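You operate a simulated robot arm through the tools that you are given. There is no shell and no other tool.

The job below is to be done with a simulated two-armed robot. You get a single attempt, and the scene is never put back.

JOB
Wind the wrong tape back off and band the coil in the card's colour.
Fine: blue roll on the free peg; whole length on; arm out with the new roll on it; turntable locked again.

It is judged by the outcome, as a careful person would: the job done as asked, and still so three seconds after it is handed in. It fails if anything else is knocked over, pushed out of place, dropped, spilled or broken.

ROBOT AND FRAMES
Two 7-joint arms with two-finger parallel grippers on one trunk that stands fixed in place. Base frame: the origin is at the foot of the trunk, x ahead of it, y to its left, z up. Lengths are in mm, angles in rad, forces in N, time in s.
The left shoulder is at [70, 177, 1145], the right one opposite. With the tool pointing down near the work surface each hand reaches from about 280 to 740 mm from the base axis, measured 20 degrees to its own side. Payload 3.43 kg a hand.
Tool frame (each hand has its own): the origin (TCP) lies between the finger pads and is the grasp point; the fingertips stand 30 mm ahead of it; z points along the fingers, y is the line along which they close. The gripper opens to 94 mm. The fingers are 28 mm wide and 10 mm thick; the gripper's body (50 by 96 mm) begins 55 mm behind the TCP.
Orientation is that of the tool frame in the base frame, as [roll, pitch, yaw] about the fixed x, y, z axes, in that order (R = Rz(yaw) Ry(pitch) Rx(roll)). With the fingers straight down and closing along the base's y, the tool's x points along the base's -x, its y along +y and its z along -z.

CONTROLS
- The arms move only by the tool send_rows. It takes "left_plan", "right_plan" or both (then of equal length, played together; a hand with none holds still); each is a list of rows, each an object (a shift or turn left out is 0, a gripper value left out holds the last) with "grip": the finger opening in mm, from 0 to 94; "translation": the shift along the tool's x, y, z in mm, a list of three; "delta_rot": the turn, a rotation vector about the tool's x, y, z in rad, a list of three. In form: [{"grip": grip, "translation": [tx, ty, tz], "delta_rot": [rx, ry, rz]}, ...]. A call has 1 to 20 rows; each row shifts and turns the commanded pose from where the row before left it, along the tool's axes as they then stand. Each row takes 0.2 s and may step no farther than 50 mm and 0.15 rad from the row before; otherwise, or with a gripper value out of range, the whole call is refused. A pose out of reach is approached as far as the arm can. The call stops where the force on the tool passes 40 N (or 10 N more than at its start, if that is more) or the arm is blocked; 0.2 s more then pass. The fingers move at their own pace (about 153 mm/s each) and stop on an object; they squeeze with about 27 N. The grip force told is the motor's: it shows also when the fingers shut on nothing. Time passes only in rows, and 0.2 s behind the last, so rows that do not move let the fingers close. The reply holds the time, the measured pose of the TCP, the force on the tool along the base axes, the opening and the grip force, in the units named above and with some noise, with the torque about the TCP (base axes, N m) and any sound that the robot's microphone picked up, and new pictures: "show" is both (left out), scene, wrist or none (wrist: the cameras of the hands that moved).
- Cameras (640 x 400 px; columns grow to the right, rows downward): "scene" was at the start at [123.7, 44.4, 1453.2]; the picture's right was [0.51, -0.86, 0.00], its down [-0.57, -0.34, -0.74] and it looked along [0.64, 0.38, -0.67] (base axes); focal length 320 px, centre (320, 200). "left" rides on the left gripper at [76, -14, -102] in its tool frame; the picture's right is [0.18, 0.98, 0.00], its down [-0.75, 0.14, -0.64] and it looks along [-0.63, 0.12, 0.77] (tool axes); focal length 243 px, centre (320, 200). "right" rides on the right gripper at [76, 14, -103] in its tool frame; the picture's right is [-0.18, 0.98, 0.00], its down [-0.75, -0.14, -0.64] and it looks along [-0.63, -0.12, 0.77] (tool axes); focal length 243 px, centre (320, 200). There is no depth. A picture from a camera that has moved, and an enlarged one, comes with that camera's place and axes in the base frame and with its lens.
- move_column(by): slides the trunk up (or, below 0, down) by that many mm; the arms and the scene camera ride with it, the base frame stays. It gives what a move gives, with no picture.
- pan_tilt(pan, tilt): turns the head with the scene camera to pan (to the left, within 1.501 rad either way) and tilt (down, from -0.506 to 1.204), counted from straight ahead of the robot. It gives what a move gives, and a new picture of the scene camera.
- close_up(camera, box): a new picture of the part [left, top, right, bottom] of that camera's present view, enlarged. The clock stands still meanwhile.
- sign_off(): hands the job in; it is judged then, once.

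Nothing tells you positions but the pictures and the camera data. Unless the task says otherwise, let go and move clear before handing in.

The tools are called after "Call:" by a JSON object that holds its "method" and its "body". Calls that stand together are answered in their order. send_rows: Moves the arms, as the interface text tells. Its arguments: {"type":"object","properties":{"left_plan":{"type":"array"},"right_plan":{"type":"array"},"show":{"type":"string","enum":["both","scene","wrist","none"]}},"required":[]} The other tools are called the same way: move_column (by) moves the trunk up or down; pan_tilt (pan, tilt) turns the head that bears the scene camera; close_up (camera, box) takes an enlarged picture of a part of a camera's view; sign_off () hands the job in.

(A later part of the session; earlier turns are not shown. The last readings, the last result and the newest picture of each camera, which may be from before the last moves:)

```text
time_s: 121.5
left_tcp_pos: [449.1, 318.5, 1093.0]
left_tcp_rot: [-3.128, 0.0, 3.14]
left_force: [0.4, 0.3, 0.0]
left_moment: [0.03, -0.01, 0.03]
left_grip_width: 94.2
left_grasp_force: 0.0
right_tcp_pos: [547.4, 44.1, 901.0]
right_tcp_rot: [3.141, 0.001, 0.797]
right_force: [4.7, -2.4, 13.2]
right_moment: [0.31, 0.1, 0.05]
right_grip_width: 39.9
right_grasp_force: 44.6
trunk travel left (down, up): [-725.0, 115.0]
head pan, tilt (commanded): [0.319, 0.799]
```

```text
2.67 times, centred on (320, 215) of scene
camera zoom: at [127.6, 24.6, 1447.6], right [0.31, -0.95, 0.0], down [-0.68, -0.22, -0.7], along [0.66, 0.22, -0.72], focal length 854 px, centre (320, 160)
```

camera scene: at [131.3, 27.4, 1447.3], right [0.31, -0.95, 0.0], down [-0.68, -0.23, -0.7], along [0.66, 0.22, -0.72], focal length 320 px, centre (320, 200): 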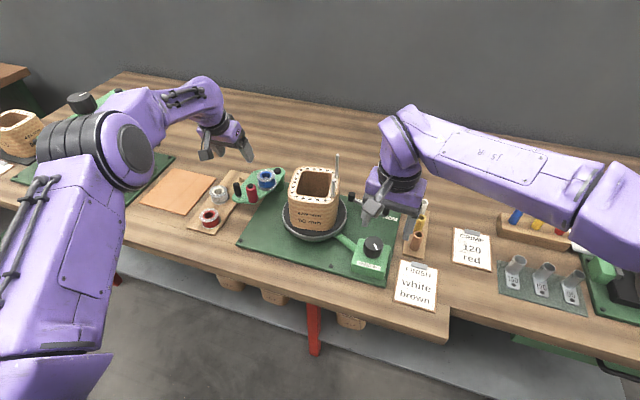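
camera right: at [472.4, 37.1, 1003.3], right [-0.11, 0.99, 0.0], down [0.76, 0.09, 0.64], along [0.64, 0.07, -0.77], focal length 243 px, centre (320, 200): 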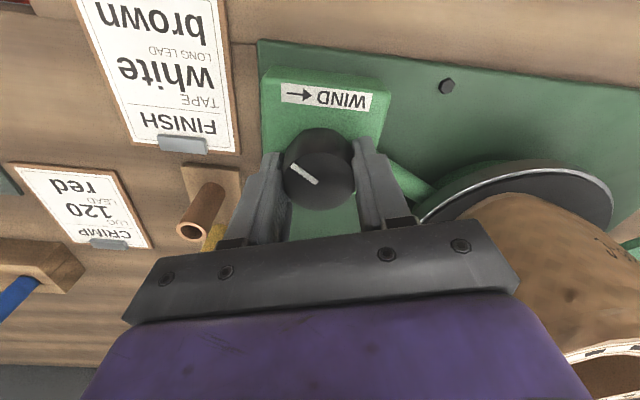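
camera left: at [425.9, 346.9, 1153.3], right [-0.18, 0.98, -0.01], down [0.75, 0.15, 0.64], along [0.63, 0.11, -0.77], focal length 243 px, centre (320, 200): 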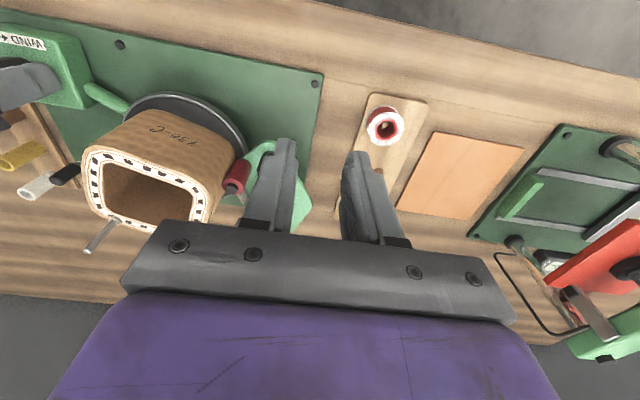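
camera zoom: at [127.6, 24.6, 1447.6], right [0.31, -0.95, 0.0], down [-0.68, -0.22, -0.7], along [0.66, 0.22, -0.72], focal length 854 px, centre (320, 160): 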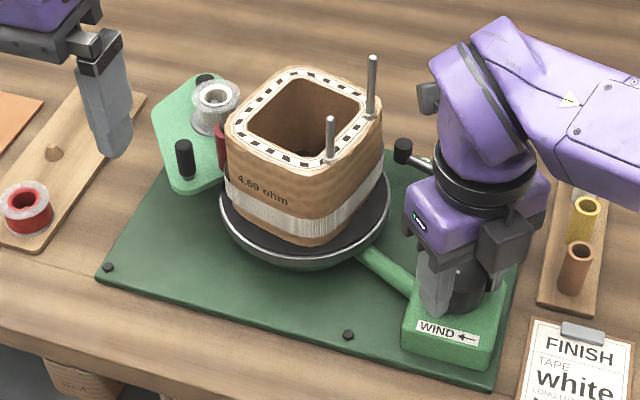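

The white band now goes all round. The roll still carries tape, so I continue; first a closer look at how much is left.

Call:
{"method": "close_up", "body": {"camera": "scene", "box": [250, 150, 350, 230]}}

Call:
{"method": "send_rows", "body": {"right_plan": [{"grip": 68}, {"grip": 68}, {"delta_rot": [0, 0, -0.15]}, {"delta_rot": [0, 0, -0.15]}, {"delta_rot": [0, 0, -0.15]}, {"delta_rot": [0, 0, -0.15]}, {"delta_rot": [0, 0, -0.15]}, {"delta_rot": [0, 0, -0.15]}, {"delta_rot": [0, 0, -0.15]}, {"delta_rot": [0, 0, -0.15]}, {"delta_rot": [0, 0, -0.15]}, {"delta_rot": [0, 0, -0.15]}, {"delta_rot": [0, 0, -0.15]}, {"delta_rot": [0, 0, -0.15]}, {"delta_rot": [0, 0, -0.15]}, {"delta_rot": [0, 0, -0.15]}, {"delta_rot": [0, 0, -0.15]}, {"delta_rot": [0, 0, -0.15]}], "show": "none"}}

Call:
{"method": "close_up", "body": {"camera": "scene", "box": [230, 140, 410, 290]}}

```text
5.00 times, centred on (300, 190) of scene
camera zoom: at [127.6, 24.6, 1447.6], right [0.31, -0.95, 0.0], down [-0.68, -0.22, -0.7], along [0.66, 0.22, -0.72], focal length 1602 px, centre (420, 250)
```

zoom: 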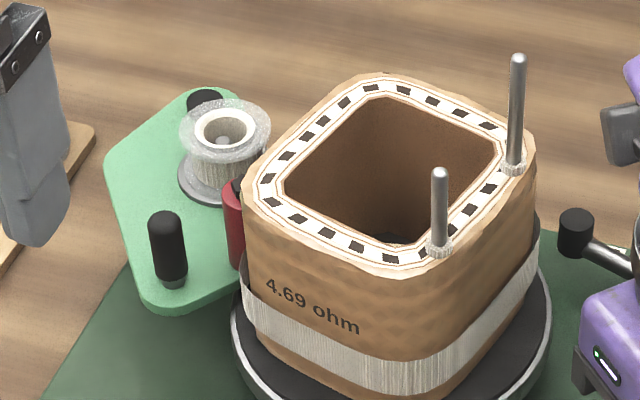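

```text
time_s: 125.3
left_tcp_pos: [449.7, 319.8, 1091.9]
left_tcp_rot: [-3.127, -0.001, 3.139]
left_force: [0.3, 0.4, 0.5]
left_moment: [-0.01, 0.0, -0.03]
left_grip_width: 94.3
left_grasp_force: 0.0
right_tcp_pos: [548.6, 46.2, 900.2]
right_tcp_rot: [-3.138, -0.002, -3.083]
right_force: [-0.6, -0.8, 0.6]
right_moment: [0.01, 0.01, -0.01]
right_grip_width: 67.8
right_grasp_force: 0.1
trunk travel left (down, up): [-725.0, 115.0]
head pan, tilt (commanded): [0.319, 0.799]
```

```text
2.67 times, centred on (320, 215) of scene
camera zoom: at [128.5, 25.3, 1447.5], right [0.31, -0.95, 0.0], down [-0.68, -0.23, -0.7], along [0.66, 0.22, -0.72], focal length 854 px, centre (320, 160)
```

zoom: 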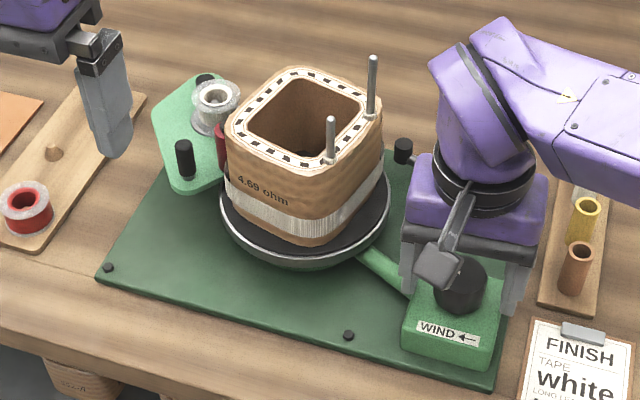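

Call:
{"method": "send_rows", "body": {"right_plan": [{"grip": 20}, {"grip": 20}, {"grip": 20}, {"delta_rot": [0, 0, 0.12]}, {"delta_rot": [0, 0, 0.12]}, {"delta_rot": [0, 0, 0.12]}, {"delta_rot": [0, 0, 0.12]}, {"delta_rot": [0, 0, 0.12]}, {"delta_rot": [0, 0, 0.12]}, {"delta_rot": [0, 0, 0.12]}, {"delta_rot": [0, 0, 0.12]}], "show": "none"}}

Call:
{"method": "close_up", "body": {"camera": "scene", "box": [250, 150, 350, 230]}}

Call:
{"method": "close_up", "body": {"camera": "left", "box": [240, 120, 340, 240]}}

```text
time_s: 127.7
left_tcp_pos: [450.9, 320.0, 1091.8]
left_tcp_rot: [-3.127, -0.003, 3.14]
left_force: [0.1, 0.1, -0.4]
left_moment: [0.06, -0.01, 0.01]
left_grip_width: 94.1
left_grasp_force: 0.0
right_tcp_pos: [548.2, 44.8, 900.9]
right_tcp_rot: [-3.14, 0.002, 2.234]
right_force: [0.3, 4.8, 0.3]
right_moment: [1.12, -0.3, -0.09]
right_grip_width: 39.4
right_grasp_force: 45.1
trunk travel left (down, up): [-725.0, 115.0]
head pan, tilt (commanded): [0.319, 0.799]
```

```text
5.00 times, centred on (300, 190) of scene
camera zoom: at [128.6, 26.1, 1447.5], right [0.31, -0.95, 0.0], down [-0.68, -0.23, -0.7], along [0.66, 0.22, -0.72], focal length 1602 px, centre (420, 250)
```

zoom: 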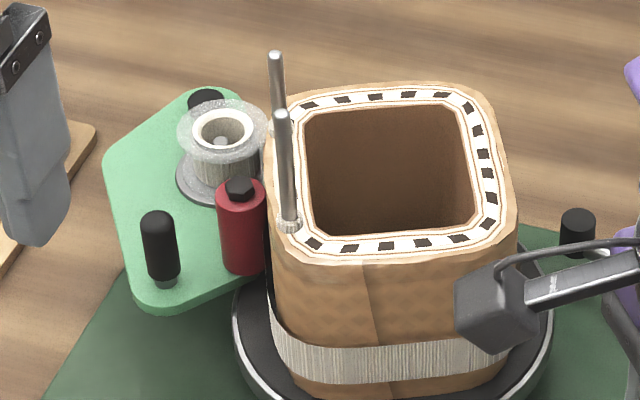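

```text
3.33 times, centred on (290, 180) of left
camera zoom: at [374.6, 308.2, 1194.0], right [-0.18, 0.98, -0.01], down [0.75, 0.15, 0.64], along [0.63, 0.11, -0.77], focal length 809 px, centre (420, 267)
```

zoom: 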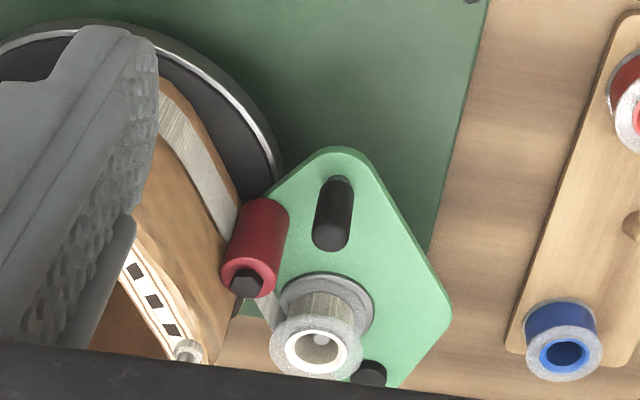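

Call:
{"method": "send_rows", "body": {"right_plan": [{"delta_rot": [0, 0, 0.12]}, {"delta_rot": [0, 0, 0.12]}, {"delta_rot": [0, 0, 0.12]}, {"delta_rot": [0, 0, 0.12]}, {"delta_rot": [0, 0, 0.12]}, {"delta_rot": [0, 0, 0.12]}], "show": "none"}}

Call:
{"method": "close_up", "body": {"camera": "scene", "box": [250, 150, 350, 230]}}

Call:
{"method": "close_up", "body": {"camera": "left", "box": [240, 120, 340, 240]}}

```text
time_s: 129.1
left_tcp_pos: [450.5, 319.6, 1091.7]
left_tcp_rot: [-3.128, -0.002, 3.14]
left_force: [-0.3, 0.0, -0.2]
left_moment: [-0.03, 0.03, -0.01]
left_grip_width: 94.2
left_grasp_force: 0.0
right_tcp_pos: [548.8, 45.6, 901.4]
right_tcp_rot: [-3.141, 0.004, 1.514]
right_force: [1.3, 5.1, -2.4]
right_moment: [0.71, -0.2, 0.02]
right_grip_width: 39.7
right_grasp_force: 44.6
trunk travel left (down, up): [-725.0, 115.0]
head pan, tilt (commanded): [0.319, 0.799]
```

```text
5.00 times, centred on (300, 190) of scene
camera zoom: at [129.3, 26.3, 1447.4], right [0.31, -0.95, 0.0], down [-0.68, -0.23, -0.7], along [0.66, 0.22, -0.72], focal length 1602 px, centre (420, 250)
```

zoom: 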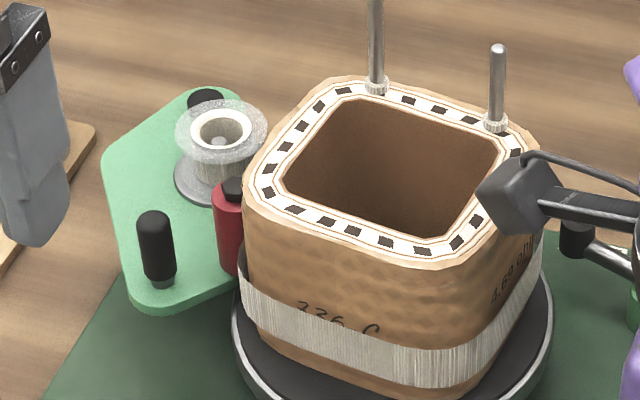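

```text
3.33 times, centred on (290, 180) of left
camera zoom: at [375.1, 308.4, 1193.7], right [-0.18, 0.98, -0.01], down [0.76, 0.15, 0.64], along [0.63, 0.11, -0.77], focal length 809 px, centre (420, 267)
```

zoom: 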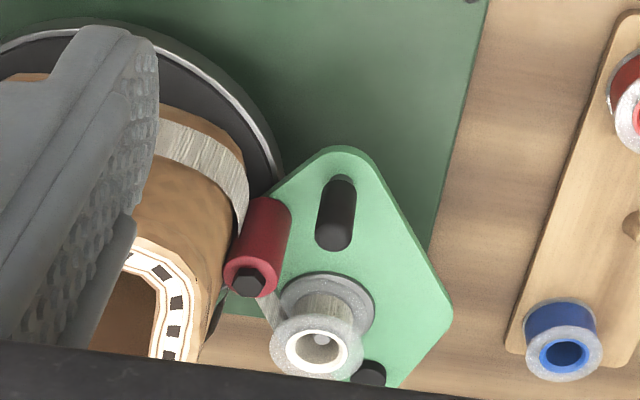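

Call:
{"method": "send_rows", "body": {"right_plan": [{"delta_rot": [0, 0, 0.12]}, {"delta_rot": [0, 0, 0.12]}, {"delta_rot": [0, 0, 0.12]}, {"delta_rot": [0, 0, 0.12]}, {"delta_rot": [0, 0, 0.12]}, {"delta_rot": [0, 0, 0.12]}], "show": "none"}}

Call:
{"method": "close_up", "body": {"camera": "scene", "box": [250, 150, 350, 230]}}

Call:
{"method": "close_up", "body": {"camera": "left", "box": [240, 120, 340, 240]}}

```text
time_s: 130.5
left_tcp_pos: [450.4, 318.1, 1093.1]
left_tcp_rot: [-3.129, -0.001, 3.14]
left_force: [0.0, 0.4, 0.1]
left_moment: [0.0, -0.03, 0.0]
left_grip_width: 93.8
left_grasp_force: 0.0
right_tcp_pos: [548.2, 44.3, 900.2]
right_tcp_rot: [3.139, 0.004, 0.792]
right_force: [-0.7, -1.3, -1.2]
right_moment: [-0.2, 0.82, -0.02]
right_grip_width: 39.7
right_grasp_force: 45.0
trunk travel left (down, up): [-725.0, 115.0]
head pan, tilt (commanded): [0.319, 0.799]
```

```text
5.00 times, centred on (300, 190) of scene
camera zoom: at [128.8, 25.1, 1447.5], right [0.31, -0.95, 0.0], down [-0.68, -0.22, -0.7], along [0.66, 0.22, -0.72], focal length 1602 px, centre (420, 250)
```

zoom: 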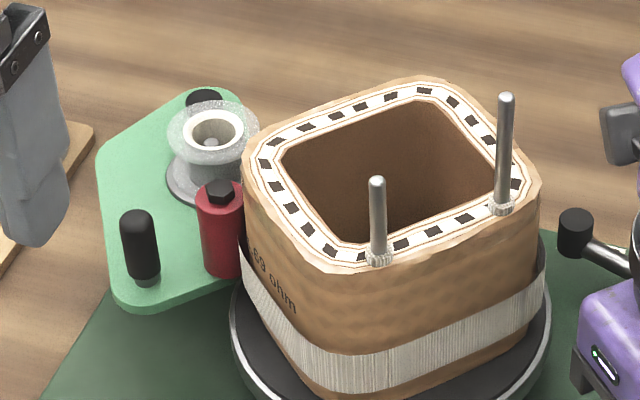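

```text
3.33 times, centred on (290, 180) of left
camera zoom: at [374.7, 307.4, 1194.2], right [-0.18, 0.98, -0.01], down [0.76, 0.15, 0.64], along [0.63, 0.11, -0.77], focal length 809 px, centre (420, 267)
```

zoom: 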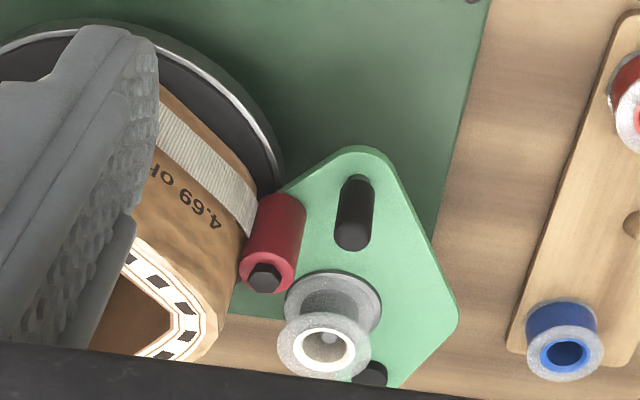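

The white roll is down to its bare core and the strand to the roller is gone, so the whole length is on. I give a little more turn so the tail is pressed past the roller.

Call:
{"method": "send_rows", "body": {"right_plan": [{"delta_rot": [0, 0, 0.1]}, {"delta_rot": [0, 0, 0.1]}], "show": "none"}}

Call:
{"method": "close_up", "body": {"camera": "scene", "box": [250, 150, 350, 230]}}

Call:
{"method": "close_up", "body": {"camera": "left", "box": [200, 100, 340, 240]}}

```text
time_s: 131.1
left_tcp_pos: [450.1, 318.3, 1092.5]
left_tcp_rot: [-3.127, -0.003, 3.14]
left_force: [0.3, 0.4, 0.1]
left_moment: [0.02, -0.01, -0.02]
left_grip_width: 94.1
left_grasp_force: 0.1
right_tcp_pos: [548.1, 44.7, 901.4]
right_tcp_rot: [3.14, 0.003, 0.593]
right_force: [0.9, 1.0, -6.3]
right_moment: [0.59, 0.1, -0.03]
right_grip_width: 39.6
right_grasp_force: 45.3
trunk travel left (down, up): [-725.0, 115.0]
head pan, tilt (commanded): [0.319, 0.799]
```

```text
5.00 times, centred on (300, 190) of scene
camera zoom: at [129.5, 25.7, 1447.3], right [0.31, -0.95, 0.0], down [-0.68, -0.23, -0.7], along [0.66, 0.22, -0.72], focal length 1602 px, centre (420, 250)
```

zoom: 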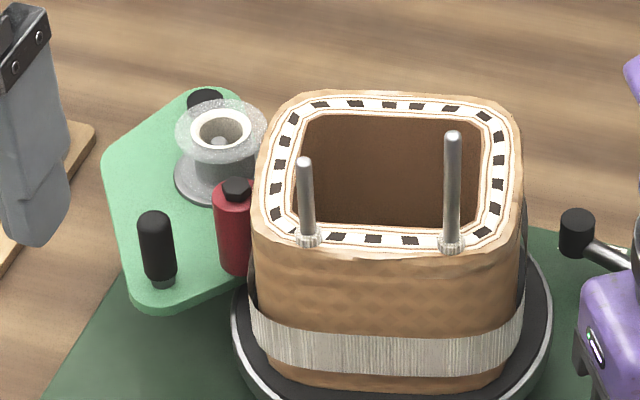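

```text
2.86 times, centred on (270, 170) of left
camera zoom: at [375.3, 307.9, 1193.8], right [-0.18, 0.98, -0.01], down [0.76, 0.15, 0.64], along [0.63, 0.11, -0.77], focal length 693 px, centre (463, 286)
```

zoom: 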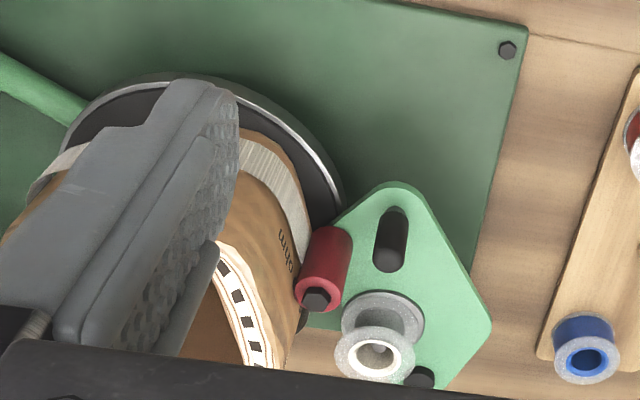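

The whole white tape is on with the tail past the roller. I release the knob and bring the left hand back over the arm handle.

Call:
{"method": "send_rows", "body": {"right_plan": [{"grip": 70}, {"grip": 70}, {"translation": [0, 0, -40]}, {"translation": [0, 0, -40]}, {"translation": [0, 0, 0]}], "left_plan": [{"grip": 28}, {"translation": [-33, -2.5, 26.5]}, {"translation": [-33, -2.5, 26.5]}, {"translation": [-33, -2.5, 26.5]}, {"translation": [-30, -2.5, 26.5]}], "show": "wrist"}}

Call:
{"method": "close_up", "body": {"camera": "left", "box": [200, 60, 420, 240]}}

Call:
{"method": "close_up", "body": {"camera": "scene", "box": [220, 130, 340, 230]}}

```text
time_s: 132.3
left_tcp_pos: [582.8, 308.5, 983.1]
left_tcp_rot: [-3.129, -0.004, 3.14]
left_force: [0.3, 0.1, -0.2]
left_moment: [-0.01, 0.02, -0.01]
left_grip_width: 27.8
left_grasp_force: 0.1
right_tcp_pos: [551.4, 45.0, 980.9]
right_tcp_rot: [-3.141, 0.006, 0.595]
right_force: [0.2, -0.6, 1.0]
right_moment: [0.01, 0.04, 0.01]
right_grip_width: 70.0
right_grasp_force: 0.1
trunk travel left (down, up): [-725.0, 115.0]
head pan, tilt (commanded): [0.319, 0.799]
camera right: at [621.5, 76.4, 1082.2], right [0.4, -0.92, 0.0], down [-0.7, -0.3, 0.65], along [-0.59, -0.26, -0.76], focal length 243 px, centre (320, 200)
camera left: at [507.0, 297.7, 1085.5], right [-0.18, 0.98, -0.01], down [0.76, 0.15, 0.64], along [0.63, 0.11, -0.77], focal length 243 px, centre (320, 200)
```

right: 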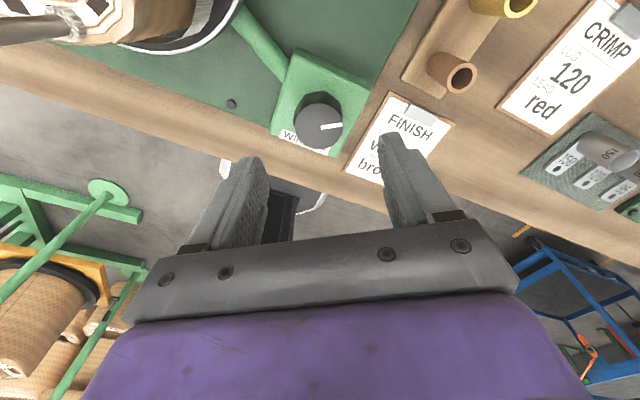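
left: 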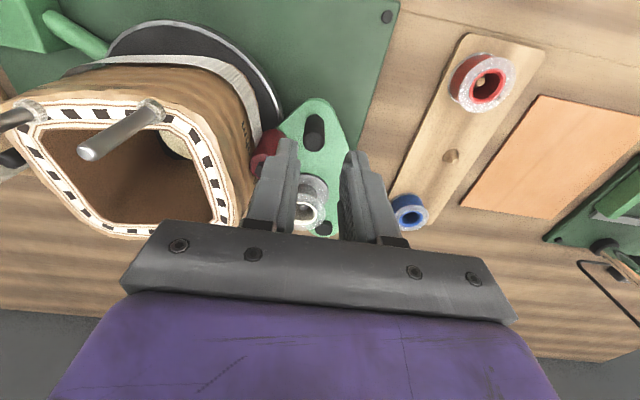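

```text
2.22 times, centred on (310, 150) of left
camera zoom: at [507.0, 297.7, 1085.5], right [-0.18, 0.98, -0.01], down [0.76, 0.15, 0.64], along [0.63, 0.11, -0.77], focal length 539 px, centre (342, 311)
```

zoom: 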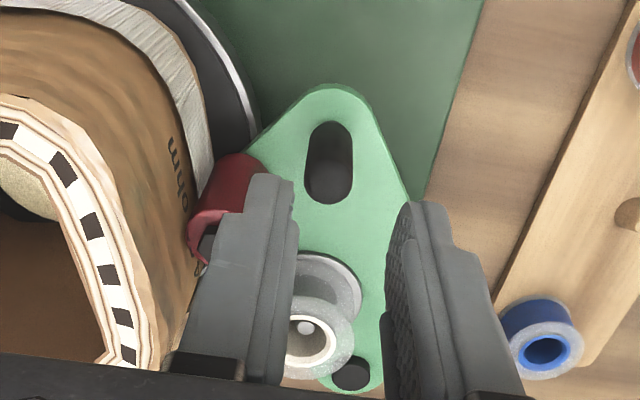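

```text
4.00 times, centred on (280, 180) of scene
camera zoom: at [132.2, 25.8, 1447.1], right [0.31, -0.95, 0.0], down [-0.68, -0.23, -0.7], along [0.66, 0.22, -0.72], focal length 1282 px, centre (480, 280)
```

zoom: 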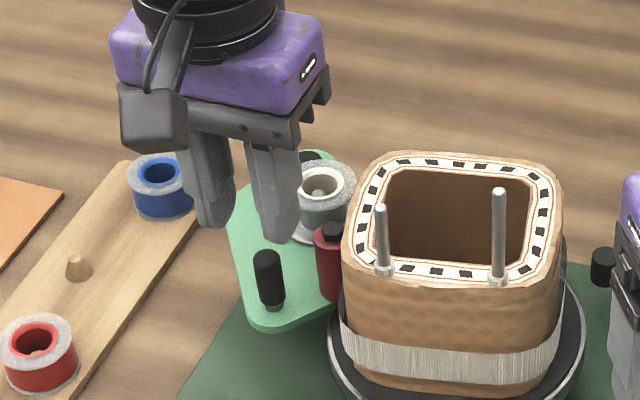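

Call:
{"method": "send_rows", "body": {"left_plan": [{"translation": [0, -1.8, 30]}, {"translation": [0, 0, 30]}, {"grip": 8}, {"grip": 8}, {"translation": [2.3, 9.5, 0]}, {"translation": [1.3, 9.9, 0]}, {"translation": [0.5, 10, 0]}, {"translation": [-0.3, 10, 0]}, {"translation": [-1.0, 10, 0]}, {"translation": [-1.8, 9.9, 0]}, {"translation": [-2.6, 9.7, 0]}, {"translation": [-3.3, 9.4, 0]}], "show": "none"}}

Call:
{"method": "close_up", "body": {"camera": "scene", "box": [200, 130, 360, 250]}}

```text
time_s: 134.9
left_tcp_pos: [586.6, 383.6, 924.0]
left_tcp_rot: [-3.13, 0.0, 3.139]
left_force: [9.6, -3.9, 4.9]
left_moment: [1.32, -0.41, -0.21]
left_grip_width: 15.8
left_grasp_force: 45.3
right_tcp_pos: [549.2, 43.6, 980.6]
right_tcp_rot: [-3.141, 0.001, 0.595]
right_force: [0.3, 0.9, 1.0]
right_moment: [0.02, 0.01, 0.01]
right_grip_width: 69.8
right_grasp_force: 0.0
trunk travel left (down, up): [-725.0, 115.0]
head pan, tilt (commanded): [0.319, 0.799]
```

```text
3.33 times, centred on (280, 190) of scene
camera zoom: at [129.9, 23.2, 1447.5], right [0.31, -0.95, 0.0], down [-0.68, -0.22, -0.7], along [0.66, 0.22, -0.72], focal length 1068 px, centre (453, 233)
```

zoom: 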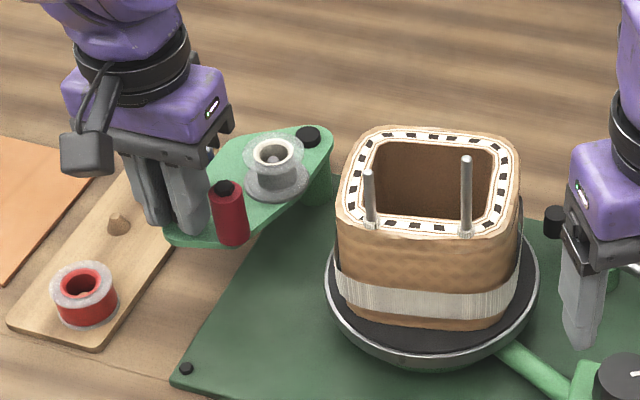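

Call:
{"method": "send_rows", "body": {"left_plan": [{"translation": [-2.5, 4.5, 0]}, {"translation": [-2.0, 4, 0]}], "show": "none"}}

Call:
{"method": "send_rows", "body": {"left_plan": [{"translation": [0.8, -1.5, 0]}, {"grip": 28}, {"grip": 28}, {"translation": [0, 0, -45]}, {"translation": [0, 0, -45]}, {"translation": [35, 0, -30]}, {"translation": [40, 0, 0]}], "show": "wrist"}}

Call:
{"method": "close_up", "body": {"camera": "scene", "box": [200, 130, 360, 250]}}

```text
time_s: 135.5
left_tcp_pos: [587.8, 388.5, 924.1]
left_tcp_rot: [-3.131, 0.0, 3.138]
left_force: [1.9, -17.2, 6.0]
left_moment: [1.23, -1.12, -0.19]
left_grip_width: 16.4
left_grasp_force: 44.9
right_tcp_pos: [548.1, 41.6, 982.3]
right_tcp_rot: [3.142, 0.001, 0.594]
right_force: [0.7, 0.0, -0.2]
right_moment: [0.04, 0.02, -0.01]
right_grip_width: 70.2
right_grasp_force: 0.1
trunk travel left (down, up): [-725.0, 115.0]
head pan, tilt (commanded): [0.319, 0.799]
```

```text
time_s: 137.1
left_tcp_pos: [511.1, 395.0, 1042.9]
left_tcp_rot: [-3.129, -0.002, 3.141]
left_force: [-0.5, 0.0, -0.2]
left_moment: [0.01, -0.03, 0.0]
left_grip_width: 28.0
left_grasp_force: 0.0
right_tcp_pos: [546.0, 44.8, 981.7]
right_tcp_rot: [3.137, 0.003, 0.597]
right_force: [-1.3, -0.2, 0.0]
right_moment: [0.02, 0.0, 0.04]
right_grip_width: 69.9
right_grasp_force: 0.1
trunk travel left (down, up): [-725.0, 115.0]
head pan, tilt (commanded): [0.319, 0.799]
camera left: at [433.9, 383.1, 1144.6], right [-0.18, 0.98, -0.01], down [0.75, 0.15, 0.64], along [0.63, 0.11, -0.77], focal length 243 px, centre (320, 200)
```

left: 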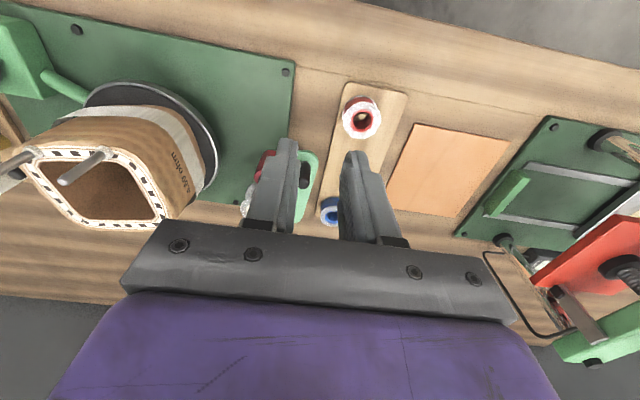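

```text
3.33 times, centred on (280, 190) of scene
camera zoom: at [126.3, 25.3, 1447.7], right [0.31, -0.95, 0.0], down [-0.68, -0.23, -0.7], along [0.66, 0.22, -0.72], focal length 1068 px, centre (453, 233)
```

zoom: 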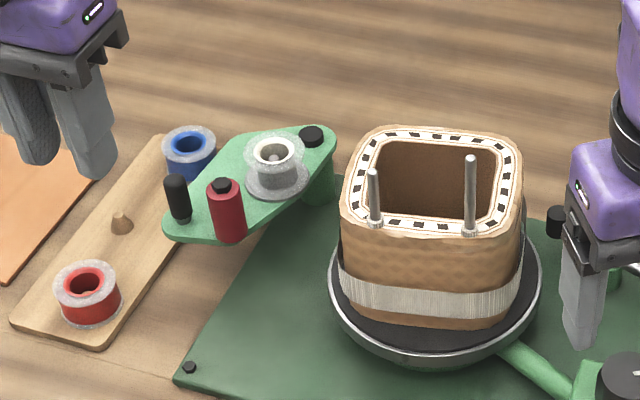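

The arm is out with the white roll's core on it and the coil is banded in white. Last: lock the turntable. I turn the right hand back round, raised and clear.

Call:
{"method": "send_rows", "body": {"right_plan": [{"translation": [0, 0, -30], "delta_rot": [0, 0, -0.145]}, {"translation": [0, 0, -30], "delta_rot": [0, 0, -0.145]}, {"delta_rot": [0, 0, -0.147]}, {"delta_rot": [0, 0, -0.147]}, {"delta_rot": [0, 0, -0.147]}, {"delta_rot": [0, 0, -0.147]}, {"delta_rot": [0, 0, -0.147]}, {"delta_rot": [0, 0, -0.147]}, {"delta_rot": [0, 0, -0.147]}, {"delta_rot": [0, 0, -0.147]}, {"delta_rot": [0, 0, -0.147]}, {"delta_rot": [0, 0, -0.147]}, {"delta_rot": [0, 0, -0.147]}, {"delta_rot": [0, 0, -0.147]}, {"delta_rot": [0, 0, -0.147]}, {"delta_rot": [0, 0, -0.147]}, {"delta_rot": [0, 0, -0.147]}, {"delta_rot": [0, 0, -0.147]}, {"delta_rot": [0, 0, -0.147]}], "show": "none"}}

Call:
{"method": "send_rows", "body": {"right_plan": [{"delta_rot": [0, -0.128, 0], "grip": 50}, {"delta_rot": [0, -0.128, 0]}, {"delta_rot": [0, -0.128, 0]}, {"delta_rot": [0, -0.128, 0]}, {"delta_rot": [0, -0.128, 0]}], "show": "both"}}

```text
time_s: 141.1
left_tcp_pos: [511.9, 393.6, 1042.6]
left_tcp_rot: [-3.129, -0.001, 3.139]
left_force: [0.7, 0.2, 0.5]
left_moment: [0.01, 0.01, -0.01]
left_grip_width: 28.0
left_grasp_force: 0.1
right_tcp_pos: [547.8, 45.0, 1039.8]
right_tcp_rot: [-3.139, -0.001, -2.898]
right_force: [-0.8, 0.0, -0.6]
right_moment: [0.02, 0.03, -0.01]
right_grip_width: 70.2
right_grasp_force: 0.0
trunk travel left (down, up): [-725.0, 115.0]
head pan, tilt (commanded): [0.319, 0.799]
```

```text
time_s: 142.3
left_tcp_pos: [511.8, 394.4, 1042.6]
left_tcp_rot: [-3.128, -0.003, 3.139]
left_force: [-0.3, 0.0, -0.9]
left_moment: [-0.02, -0.01, 0.02]
left_grip_width: 27.8
left_grasp_force: 0.2
right_tcp_pos: [547.8, 44.3, 1042.3]
right_tcp_rot: [-3.14, 0.64, -2.899]
right_force: [-0.7, 0.5, -0.7]
right_moment: [0.0, -0.02, -0.04]
right_grip_width: 50.0
right_grasp_force: 0.1
trunk travel left (down, up): [-725.0, 115.0]
head pan, tilt (commanded): [0.319, 0.799]
camera scene: at [128.1, 25.3, 1447.6], right [0.31, -0.95, 0.0], down [-0.68, -0.23, -0.7], along [0.66, 0.22, -0.72], focal length 320 px, centre (320, 200)
camera right: at [425.0, 30.1, 1077.3], right [-0.09, 0.99, 0.11], down [0.25, -0.08, 0.97], along [0.96, 0.12, -0.24], focal length 243 px, centre (320, 200)
```

scene: 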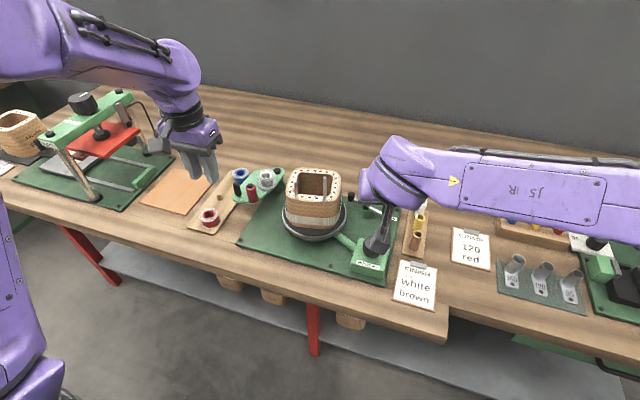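
right: 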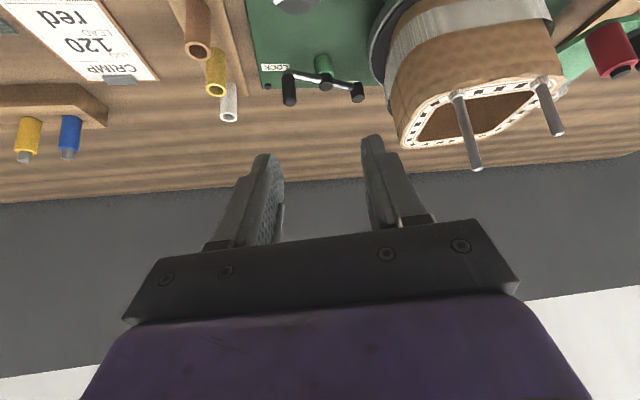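

Call:
{"method": "close_up", "body": {"camera": "right", "box": [220, 20, 420, 140]}}

Call:
{"method": "close_up", "body": {"camera": "scene", "box": [330, 170, 410, 230]}}

```text
3.20 times, centred on (320, 80) of right
camera zoom: at [425.0, 30.1, 1077.3], right [-0.09, 0.99, 0.11], down [0.25, -0.08, 0.97], along [0.96, 0.12, -0.24], focal length 776 px, centre (320, 584)
```

zoom: 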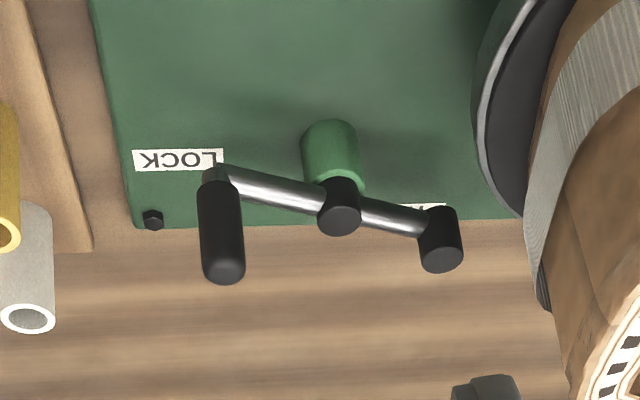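

```text
6.67 times, centred on (370, 200) of scene
camera zoom: at [128.1, 25.3, 1447.6], right [0.31, -0.95, 0.0], down [-0.68, -0.23, -0.7], along [0.66, 0.22, -0.72], focal length 2136 px, centre (-13, 200)
```

zoom: 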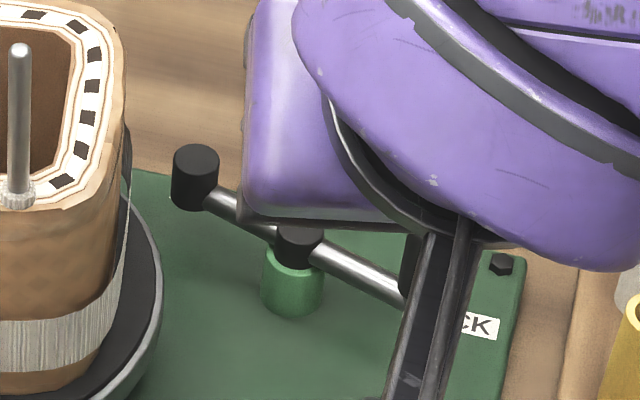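

Lever handle measures about (675, 38), still at its FREE stop. I move to a stand-off behind it and look again before closing in.

Call:
{"method": "send_rows", "body": {"right_plan": [{"translation": [-0.8, -12, 33]}, {"translation": [-0.8, -12, 33]}, {"translation": [-0.8, -12, 33]}], "show": "wrist"}}

Call:
{"method": "close_up", "body": {"camera": "right", "box": [200, 0, 480, 200]}}

```text
time_s: 143.1
left_tcp_pos: [513.0, 394.1, 1041.5]
left_tcp_rot: [-3.128, -0.002, 3.139]
left_force: [1.0, 0.4, -0.1]
left_moment: [0.0, 0.01, -0.01]
left_grip_width: 28.1
left_grasp_force: 0.0
right_tcp_pos: [616.9, 25.9, 963.6]
right_tcp_rot: [-3.14, 0.637, -2.899]
right_force: [-0.4, -0.9, -0.2]
right_moment: [-0.01, -0.03, -0.01]
right_grip_width: 50.2
right_grasp_force: 0.1
trunk travel left (down, up): [-725.0, 115.0]
head pan, tilt (commanded): [0.319, 0.799]
camera right: at [494.5, 9.7, 999.6], right [-0.09, 0.99, 0.11], down [0.25, -0.08, 0.96], along [0.96, 0.12, -0.24], focal length 243 px, centre (320, 200)
```

right: 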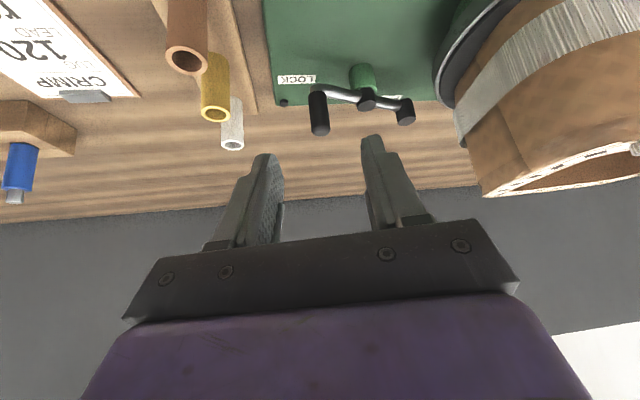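

```text
2.00 times, centred on (340, 100) of right
camera zoom: at [494.5, 9.7, 999.6], right [-0.09, 0.99, 0.11], down [0.25, -0.08, 0.96], along [0.96, 0.12, -0.24], focal length 485 px, centre (280, 400)
```

zoom: 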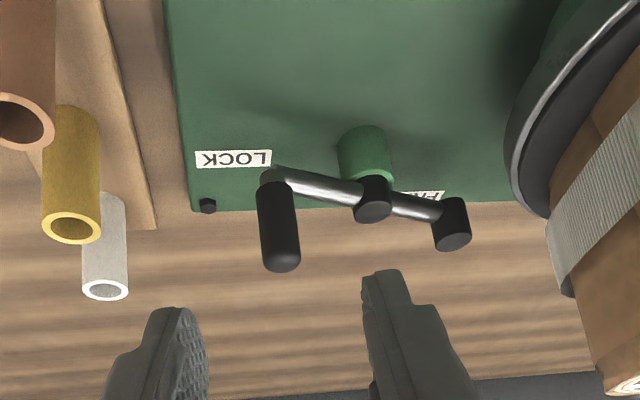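

Call:
{"method": "send_rows", "body": {"right_plan": [{"translation": [0, -0.8, 28]}, {"translation": [0, -0.5, 28]}, {"translation": [0, -0.4, 26]}], "show": "none"}}

Call:
{"method": "close_up", "body": {"camera": "right", "box": [200, 0, 480, 200]}}

```text
time_s: 143.9
left_tcp_pos: [512.0, 394.6, 1041.4]
left_tcp_rot: [-3.127, -0.002, 3.14]
left_force: [0.5, 1.0, -0.3]
left_moment: [-0.03, 0.0, -0.01]
left_grip_width: 27.9
left_grasp_force: 0.0
right_tcp_pos: [663.8, 35.3, 896.8]
right_tcp_rot: [-3.137, 0.637, -2.896]
right_force: [0.6, -0.3, -0.5]
right_moment: [0.01, 0.01, -0.02]
right_grip_width: 50.1
right_grasp_force: 0.1
trunk travel left (down, up): [-725.0, 115.0]
head pan, tilt (commanded): [0.319, 0.799]
```

```text
2.00 times, centred on (340, 100) of right
camera zoom: at [541.7, 19.6, 933.2], right [-0.09, 0.99, 0.11], down [0.25, -0.08, 0.96], along [0.96, 0.12, -0.24], focal length 485 px, centre (280, 400)
```

zoom: 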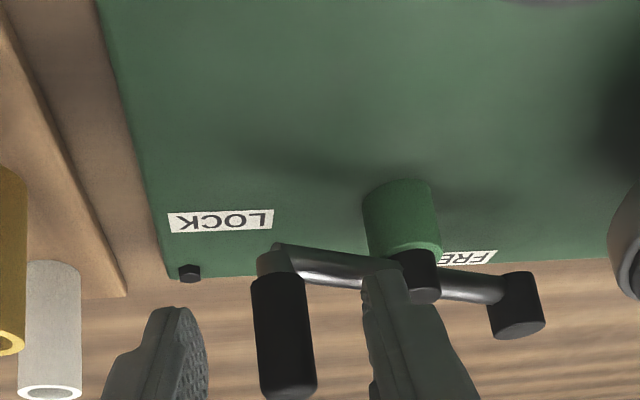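

The handle is between the fingers. I close and swing it back along the arc toward the rim, checking as I go.

Call:
{"method": "send_rows", "body": {"right_plan": [{"grip": 8}, {"grip": 8}, {"translation": [-3.2, -1.7, 2.4]}, {"translation": [-3.1, -1.8, 2.3]}, {"translation": [-3.4, -1.1, 2.6]}, {"translation": [-3.4, -1.0, 2.5]}], "show": "none"}}

Call:
{"method": "close_up", "body": {"camera": "scene", "box": [330, 170, 410, 230]}}

Call:
{"method": "close_up", "body": {"camera": "right", "box": [200, 0, 480, 200]}}

```text
time_s: 145.3
left_tcp_pos: [509.6, 395.0, 1043.1]
left_tcp_rot: [-3.125, 0.001, 3.14]
left_force: [0.1, -0.4, -0.6]
left_moment: [-0.01, 0.02, 0.01]
left_grip_width: 27.9
left_grasp_force: 0.0
right_tcp_pos: [678.7, 33.6, 898.2]
right_tcp_rot: [-3.137, 0.638, -2.898]
right_force: [-5.7, 7.0, 5.5]
right_moment: [0.91, 0.34, 0.29]
right_grip_width: 15.9
right_grasp_force: 44.8
trunk travel left (down, up): [-725.0, 115.0]
head pan, tilt (commanded): [0.319, 0.799]
```

```text
6.67 times, centred on (370, 200) of scene
camera zoom: at [126.1, 26.7, 1447.7], right [0.31, -0.95, 0.0], down [-0.68, -0.23, -0.7], along [0.66, 0.22, -0.72], focal length 2136 px, centre (-13, 200)
```

zoom: 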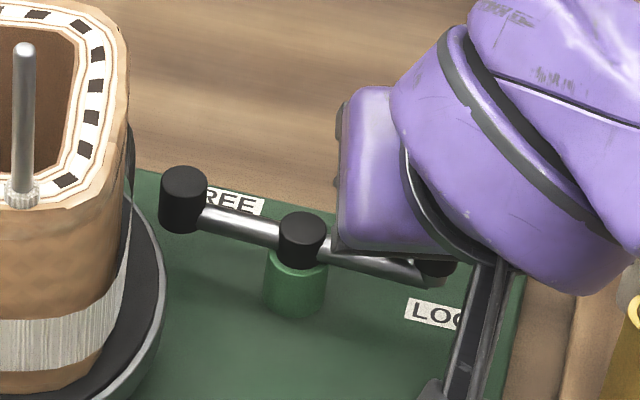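

```text
2.00 times, centred on (340, 100) of right
camera zoom: at [556.9, 18.9, 934.8], right [-0.09, 0.99, 0.11], down [0.25, -0.08, 0.96], along [0.96, 0.12, -0.24], focal length 485 px, centre (280, 400)
```

zoom: 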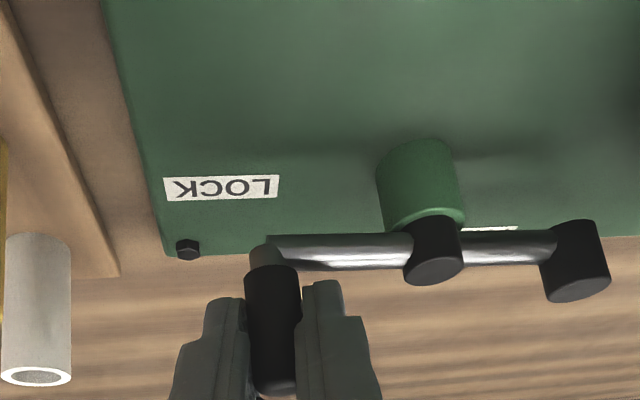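

Moving well. I continue along the arc toward the rim.

Call:
{"method": "send_rows", "body": {"right_plan": [{"translation": [-3.5, -0.1, 2.6]}, {"translation": [-3.5, 0, 2.6]}, {"translation": [-3.5, 0.7, 2.6]}, {"translation": [-3.5, 0.8, 2.6]}], "show": "none"}}

Call:
{"method": "close_up", "body": {"camera": "scene", "box": [330, 170, 410, 230]}}

Call:
{"method": "close_up", "body": {"camera": "right", "box": [200, 0, 480, 200]}}

```text
time_s: 146.3
left_tcp_pos: [510.3, 392.7, 1043.0]
left_tcp_rot: [-3.13, -0.001, 3.14]
left_force: [0.0, -0.4, 0.5]
left_moment: [0.01, 0.04, 0.0]
left_grip_width: 28.0
left_grasp_force: 0.0
right_tcp_pos: [696.8, 36.6, 898.5]
right_tcp_rot: [-3.139, 0.639, -2.899]
right_force: [-6.3, -7.8, 6.4]
right_moment: [0.38, 1.11, 0.37]
right_grip_width: 15.6
right_grasp_force: 44.8
trunk travel left (down, up): [-725.0, 115.0]
head pan, tilt (commanded): [0.319, 0.799]
```

```text
6.67 times, centred on (370, 200) of scene
camera zoom: at [126.5, 23.7, 1447.8], right [0.31, -0.95, 0.0], down [-0.68, -0.22, -0.7], along [0.66, 0.22, -0.72], focal length 2136 px, centre (-13, 200)
```

zoom: 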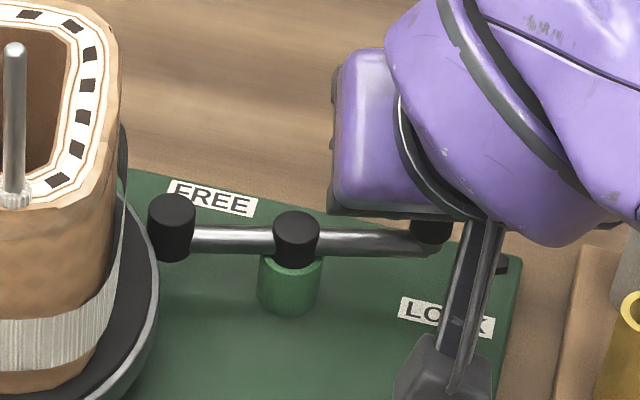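

```text
2.00 times, centred on (340, 100) of right
camera zoom: at [574.7, 21.6, 934.5], right [-0.09, 0.99, 0.11], down [0.25, -0.08, 0.97], along [0.96, 0.11, -0.24], focal length 485 px, centre (280, 400)
```

zoom: 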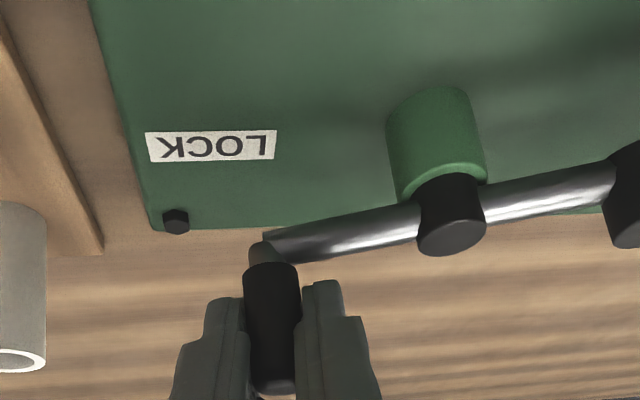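

Call:
{"method": "send_rows", "body": {"right_plan": [{"translation": [-3.1, 1.0, 2.3]}, {"translation": [-3.0, 1.1, 2.2]}], "show": "none"}}

Call:
{"method": "close_up", "body": {"camera": "scene", "box": [330, 170, 410, 230]}}

Call:
{"method": "close_up", "body": {"camera": "right", "box": [200, 0, 480, 200]}}

```text
time_s: 146.9
left_tcp_pos: [511.4, 391.6, 1043.7]
left_tcp_rot: [-3.13, -0.003, 3.139]
left_force: [0.3, 0.2, -0.5]
left_moment: [0.0, 0.0, 0.0]
left_grip_width: 28.1
left_grasp_force: 0.0
right_tcp_pos: [705.6, 39.5, 898.2]
right_tcp_rot: [-3.138, 0.642, -2.899]
right_force: [3.9, -12.1, 7.6]
right_moment: [0.28, 0.41, 0.08]
right_grip_width: 15.9
right_grasp_force: 45.0
trunk travel left (down, up): [-725.0, 115.0]
head pan, tilt (commanded): [0.319, 0.799]
```

```text
6.67 times, centred on (370, 200) of scene
camera zoom: at [128.2, 22.5, 1447.7], right [0.31, -0.95, 0.0], down [-0.68, -0.22, -0.7], along [0.66, 0.22, -0.72], focal length 2136 px, centre (-13, 200)
```

zoom: 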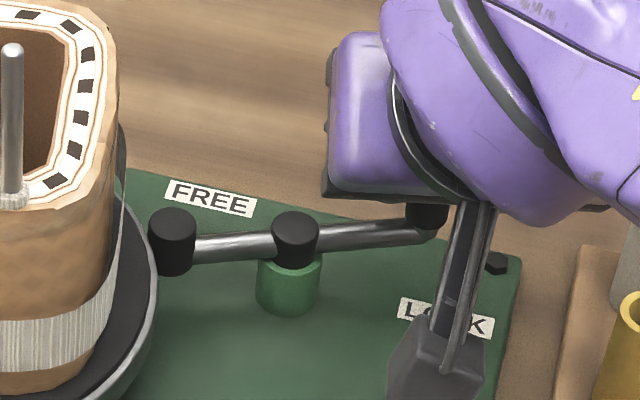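

```text
2.00 times, centred on (340, 100) of right
camera zoom: at [582.7, 24.4, 934.2], right [-0.09, 0.99, 0.11], down [0.25, -0.08, 0.97], along [0.96, 0.11, -0.24], focal length 485 px, centre (280, 400)
```

zoom: 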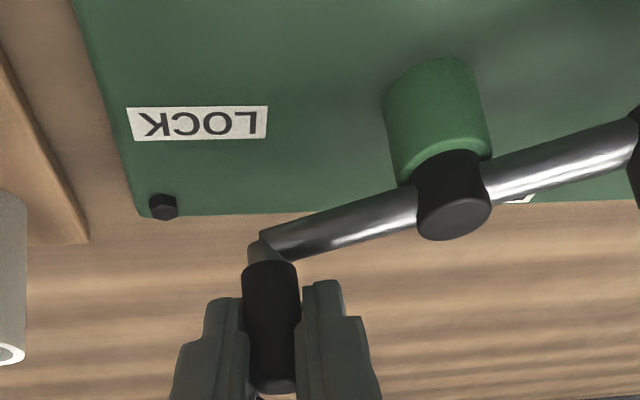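

Call:
{"method": "send_rows", "body": {"right_plan": [{"translation": [-2.6, 1.0, 1.9]}, {"translation": [-2.0, 1.0, 1.5]}], "show": "none"}}

Call:
{"method": "close_up", "body": {"camera": "scene", "box": [330, 170, 410, 230]}}

```text
time_s: 147.5
left_tcp_pos: [512.3, 391.1, 1042.1]
left_tcp_rot: [-3.132, -0.002, -3.141]
left_force: [0.6, 0.3, 1.4]
left_moment: [-0.06, 0.02, 0.02]
left_grip_width: 28.2
left_grasp_force: 0.1
right_tcp_pos: [710.1, 41.6, 898.3]
right_tcp_rot: [-3.138, 0.642, -2.902]
right_force: [8.1, -16.1, 10.2]
right_moment: [0.34, 0.0, 0.03]
right_grip_width: 15.9
right_grasp_force: 45.4
trunk travel left (down, up): [-725.0, 115.0]
head pan, tilt (commanded): [0.319, 0.799]
```

```text
6.67 times, centred on (370, 200) of scene
camera zoom: at [128.5, 21.5, 1447.7], right [0.31, -0.95, 0.0], down [-0.68, -0.22, -0.7], along [0.66, 0.22, -0.72], focal length 2136 px, centre (-13, 200)
```

zoom: 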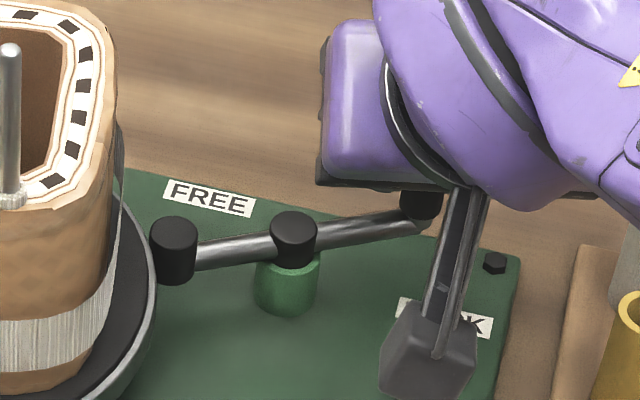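

Call:
{"method": "send_rows", "body": {"right_plan": [{"translation": [-1.1, -2.9, 0.8]}, {"translation": [-3.1, 1.3, 2.3]}], "show": "none"}}

Call:
{"method": "send_rows", "body": {"right_plan": [{"translation": [-2.0, 0.9, 1.5]}], "show": "none"}}

Call:
{"method": "close_up", "body": {"camera": "scene", "box": [330, 170, 410, 230]}}

Call:
{"method": "close_up", "body": {"camera": "right", "box": [280, 0, 560, 200]}}

```text
time_s: 148.1
left_tcp_pos: [508.5, 390.6, 1045.7]
left_tcp_rot: [-3.132, 0.0, -3.141]
left_force: [0.2, 0.4, 0.3]
left_moment: [-0.01, -0.01, -0.03]
left_grip_width: 28.0
left_grasp_force: 0.0
right_tcp_pos: [711.0, 42.0, 898.0]
right_tcp_rot: [-3.14, 0.638, -2.902]
right_force: [-11.5, -19.4, 9.8]
right_moment: [0.35, -0.54, -0.02]
right_grip_width: 15.4
right_grasp_force: 44.7
trunk travel left (down, up): [-725.0, 115.0]
head pan, tilt (commanded): [0.319, 0.799]
```

```text
time_s: 148.5
left_tcp_pos: [508.1, 390.2, 1046.2]
left_tcp_rot: [-3.133, 0.004, 3.139]
left_force: [0.4, 0.1, 0.8]
left_moment: [0.01, 0.0, -0.02]
left_grip_width: 28.1
left_grasp_force: 0.1
right_tcp_pos: [711.5, 43.7, 897.3]
right_tcp_rot: [3.141, 0.64, -2.902]
right_force: [-24.4, -28.3, 4.9]
right_moment: [-1.02, 0.72, -0.16]
right_grip_width: 15.9
right_grasp_force: 45.0
trunk travel left (down, up): [-725.0, 115.0]
head pan, tilt (commanded): [0.319, 0.799]
```

```text
6.67 times, centred on (370, 200) of scene
camera zoom: at [121.7, 18.6, 1448.1], right [0.31, -0.95, 0.0], down [-0.68, -0.22, -0.7], along [0.67, 0.22, -0.71], focal length 2136 px, centre (-13, 200)
```

zoom: 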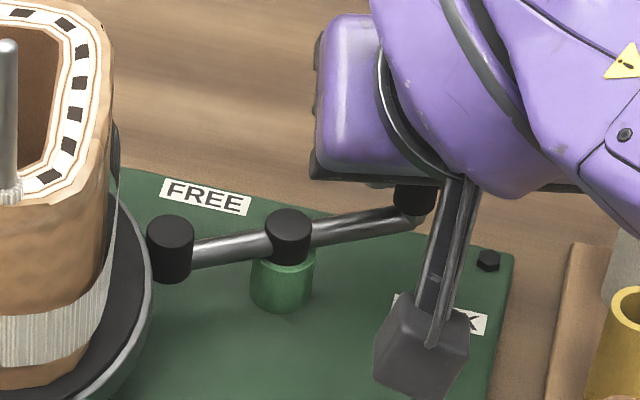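

```text
2.00 times, centred on (420, 100) of right
camera zoom: at [588.8, 27.4, 934.6], right [-0.09, 0.99, 0.11], down [0.25, -0.08, 0.96], along [0.96, 0.11, -0.24], focal length 485 px, centre (120, 400)
```

zoom: 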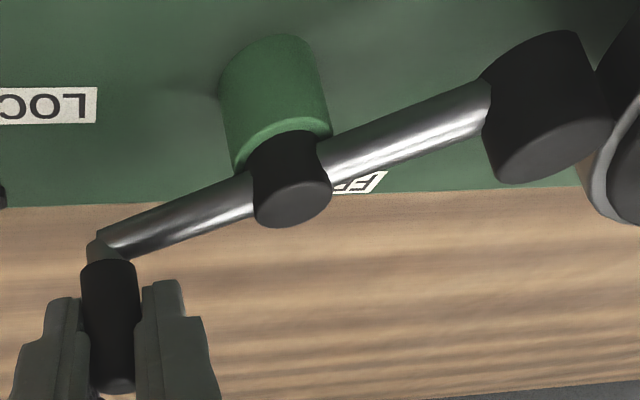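

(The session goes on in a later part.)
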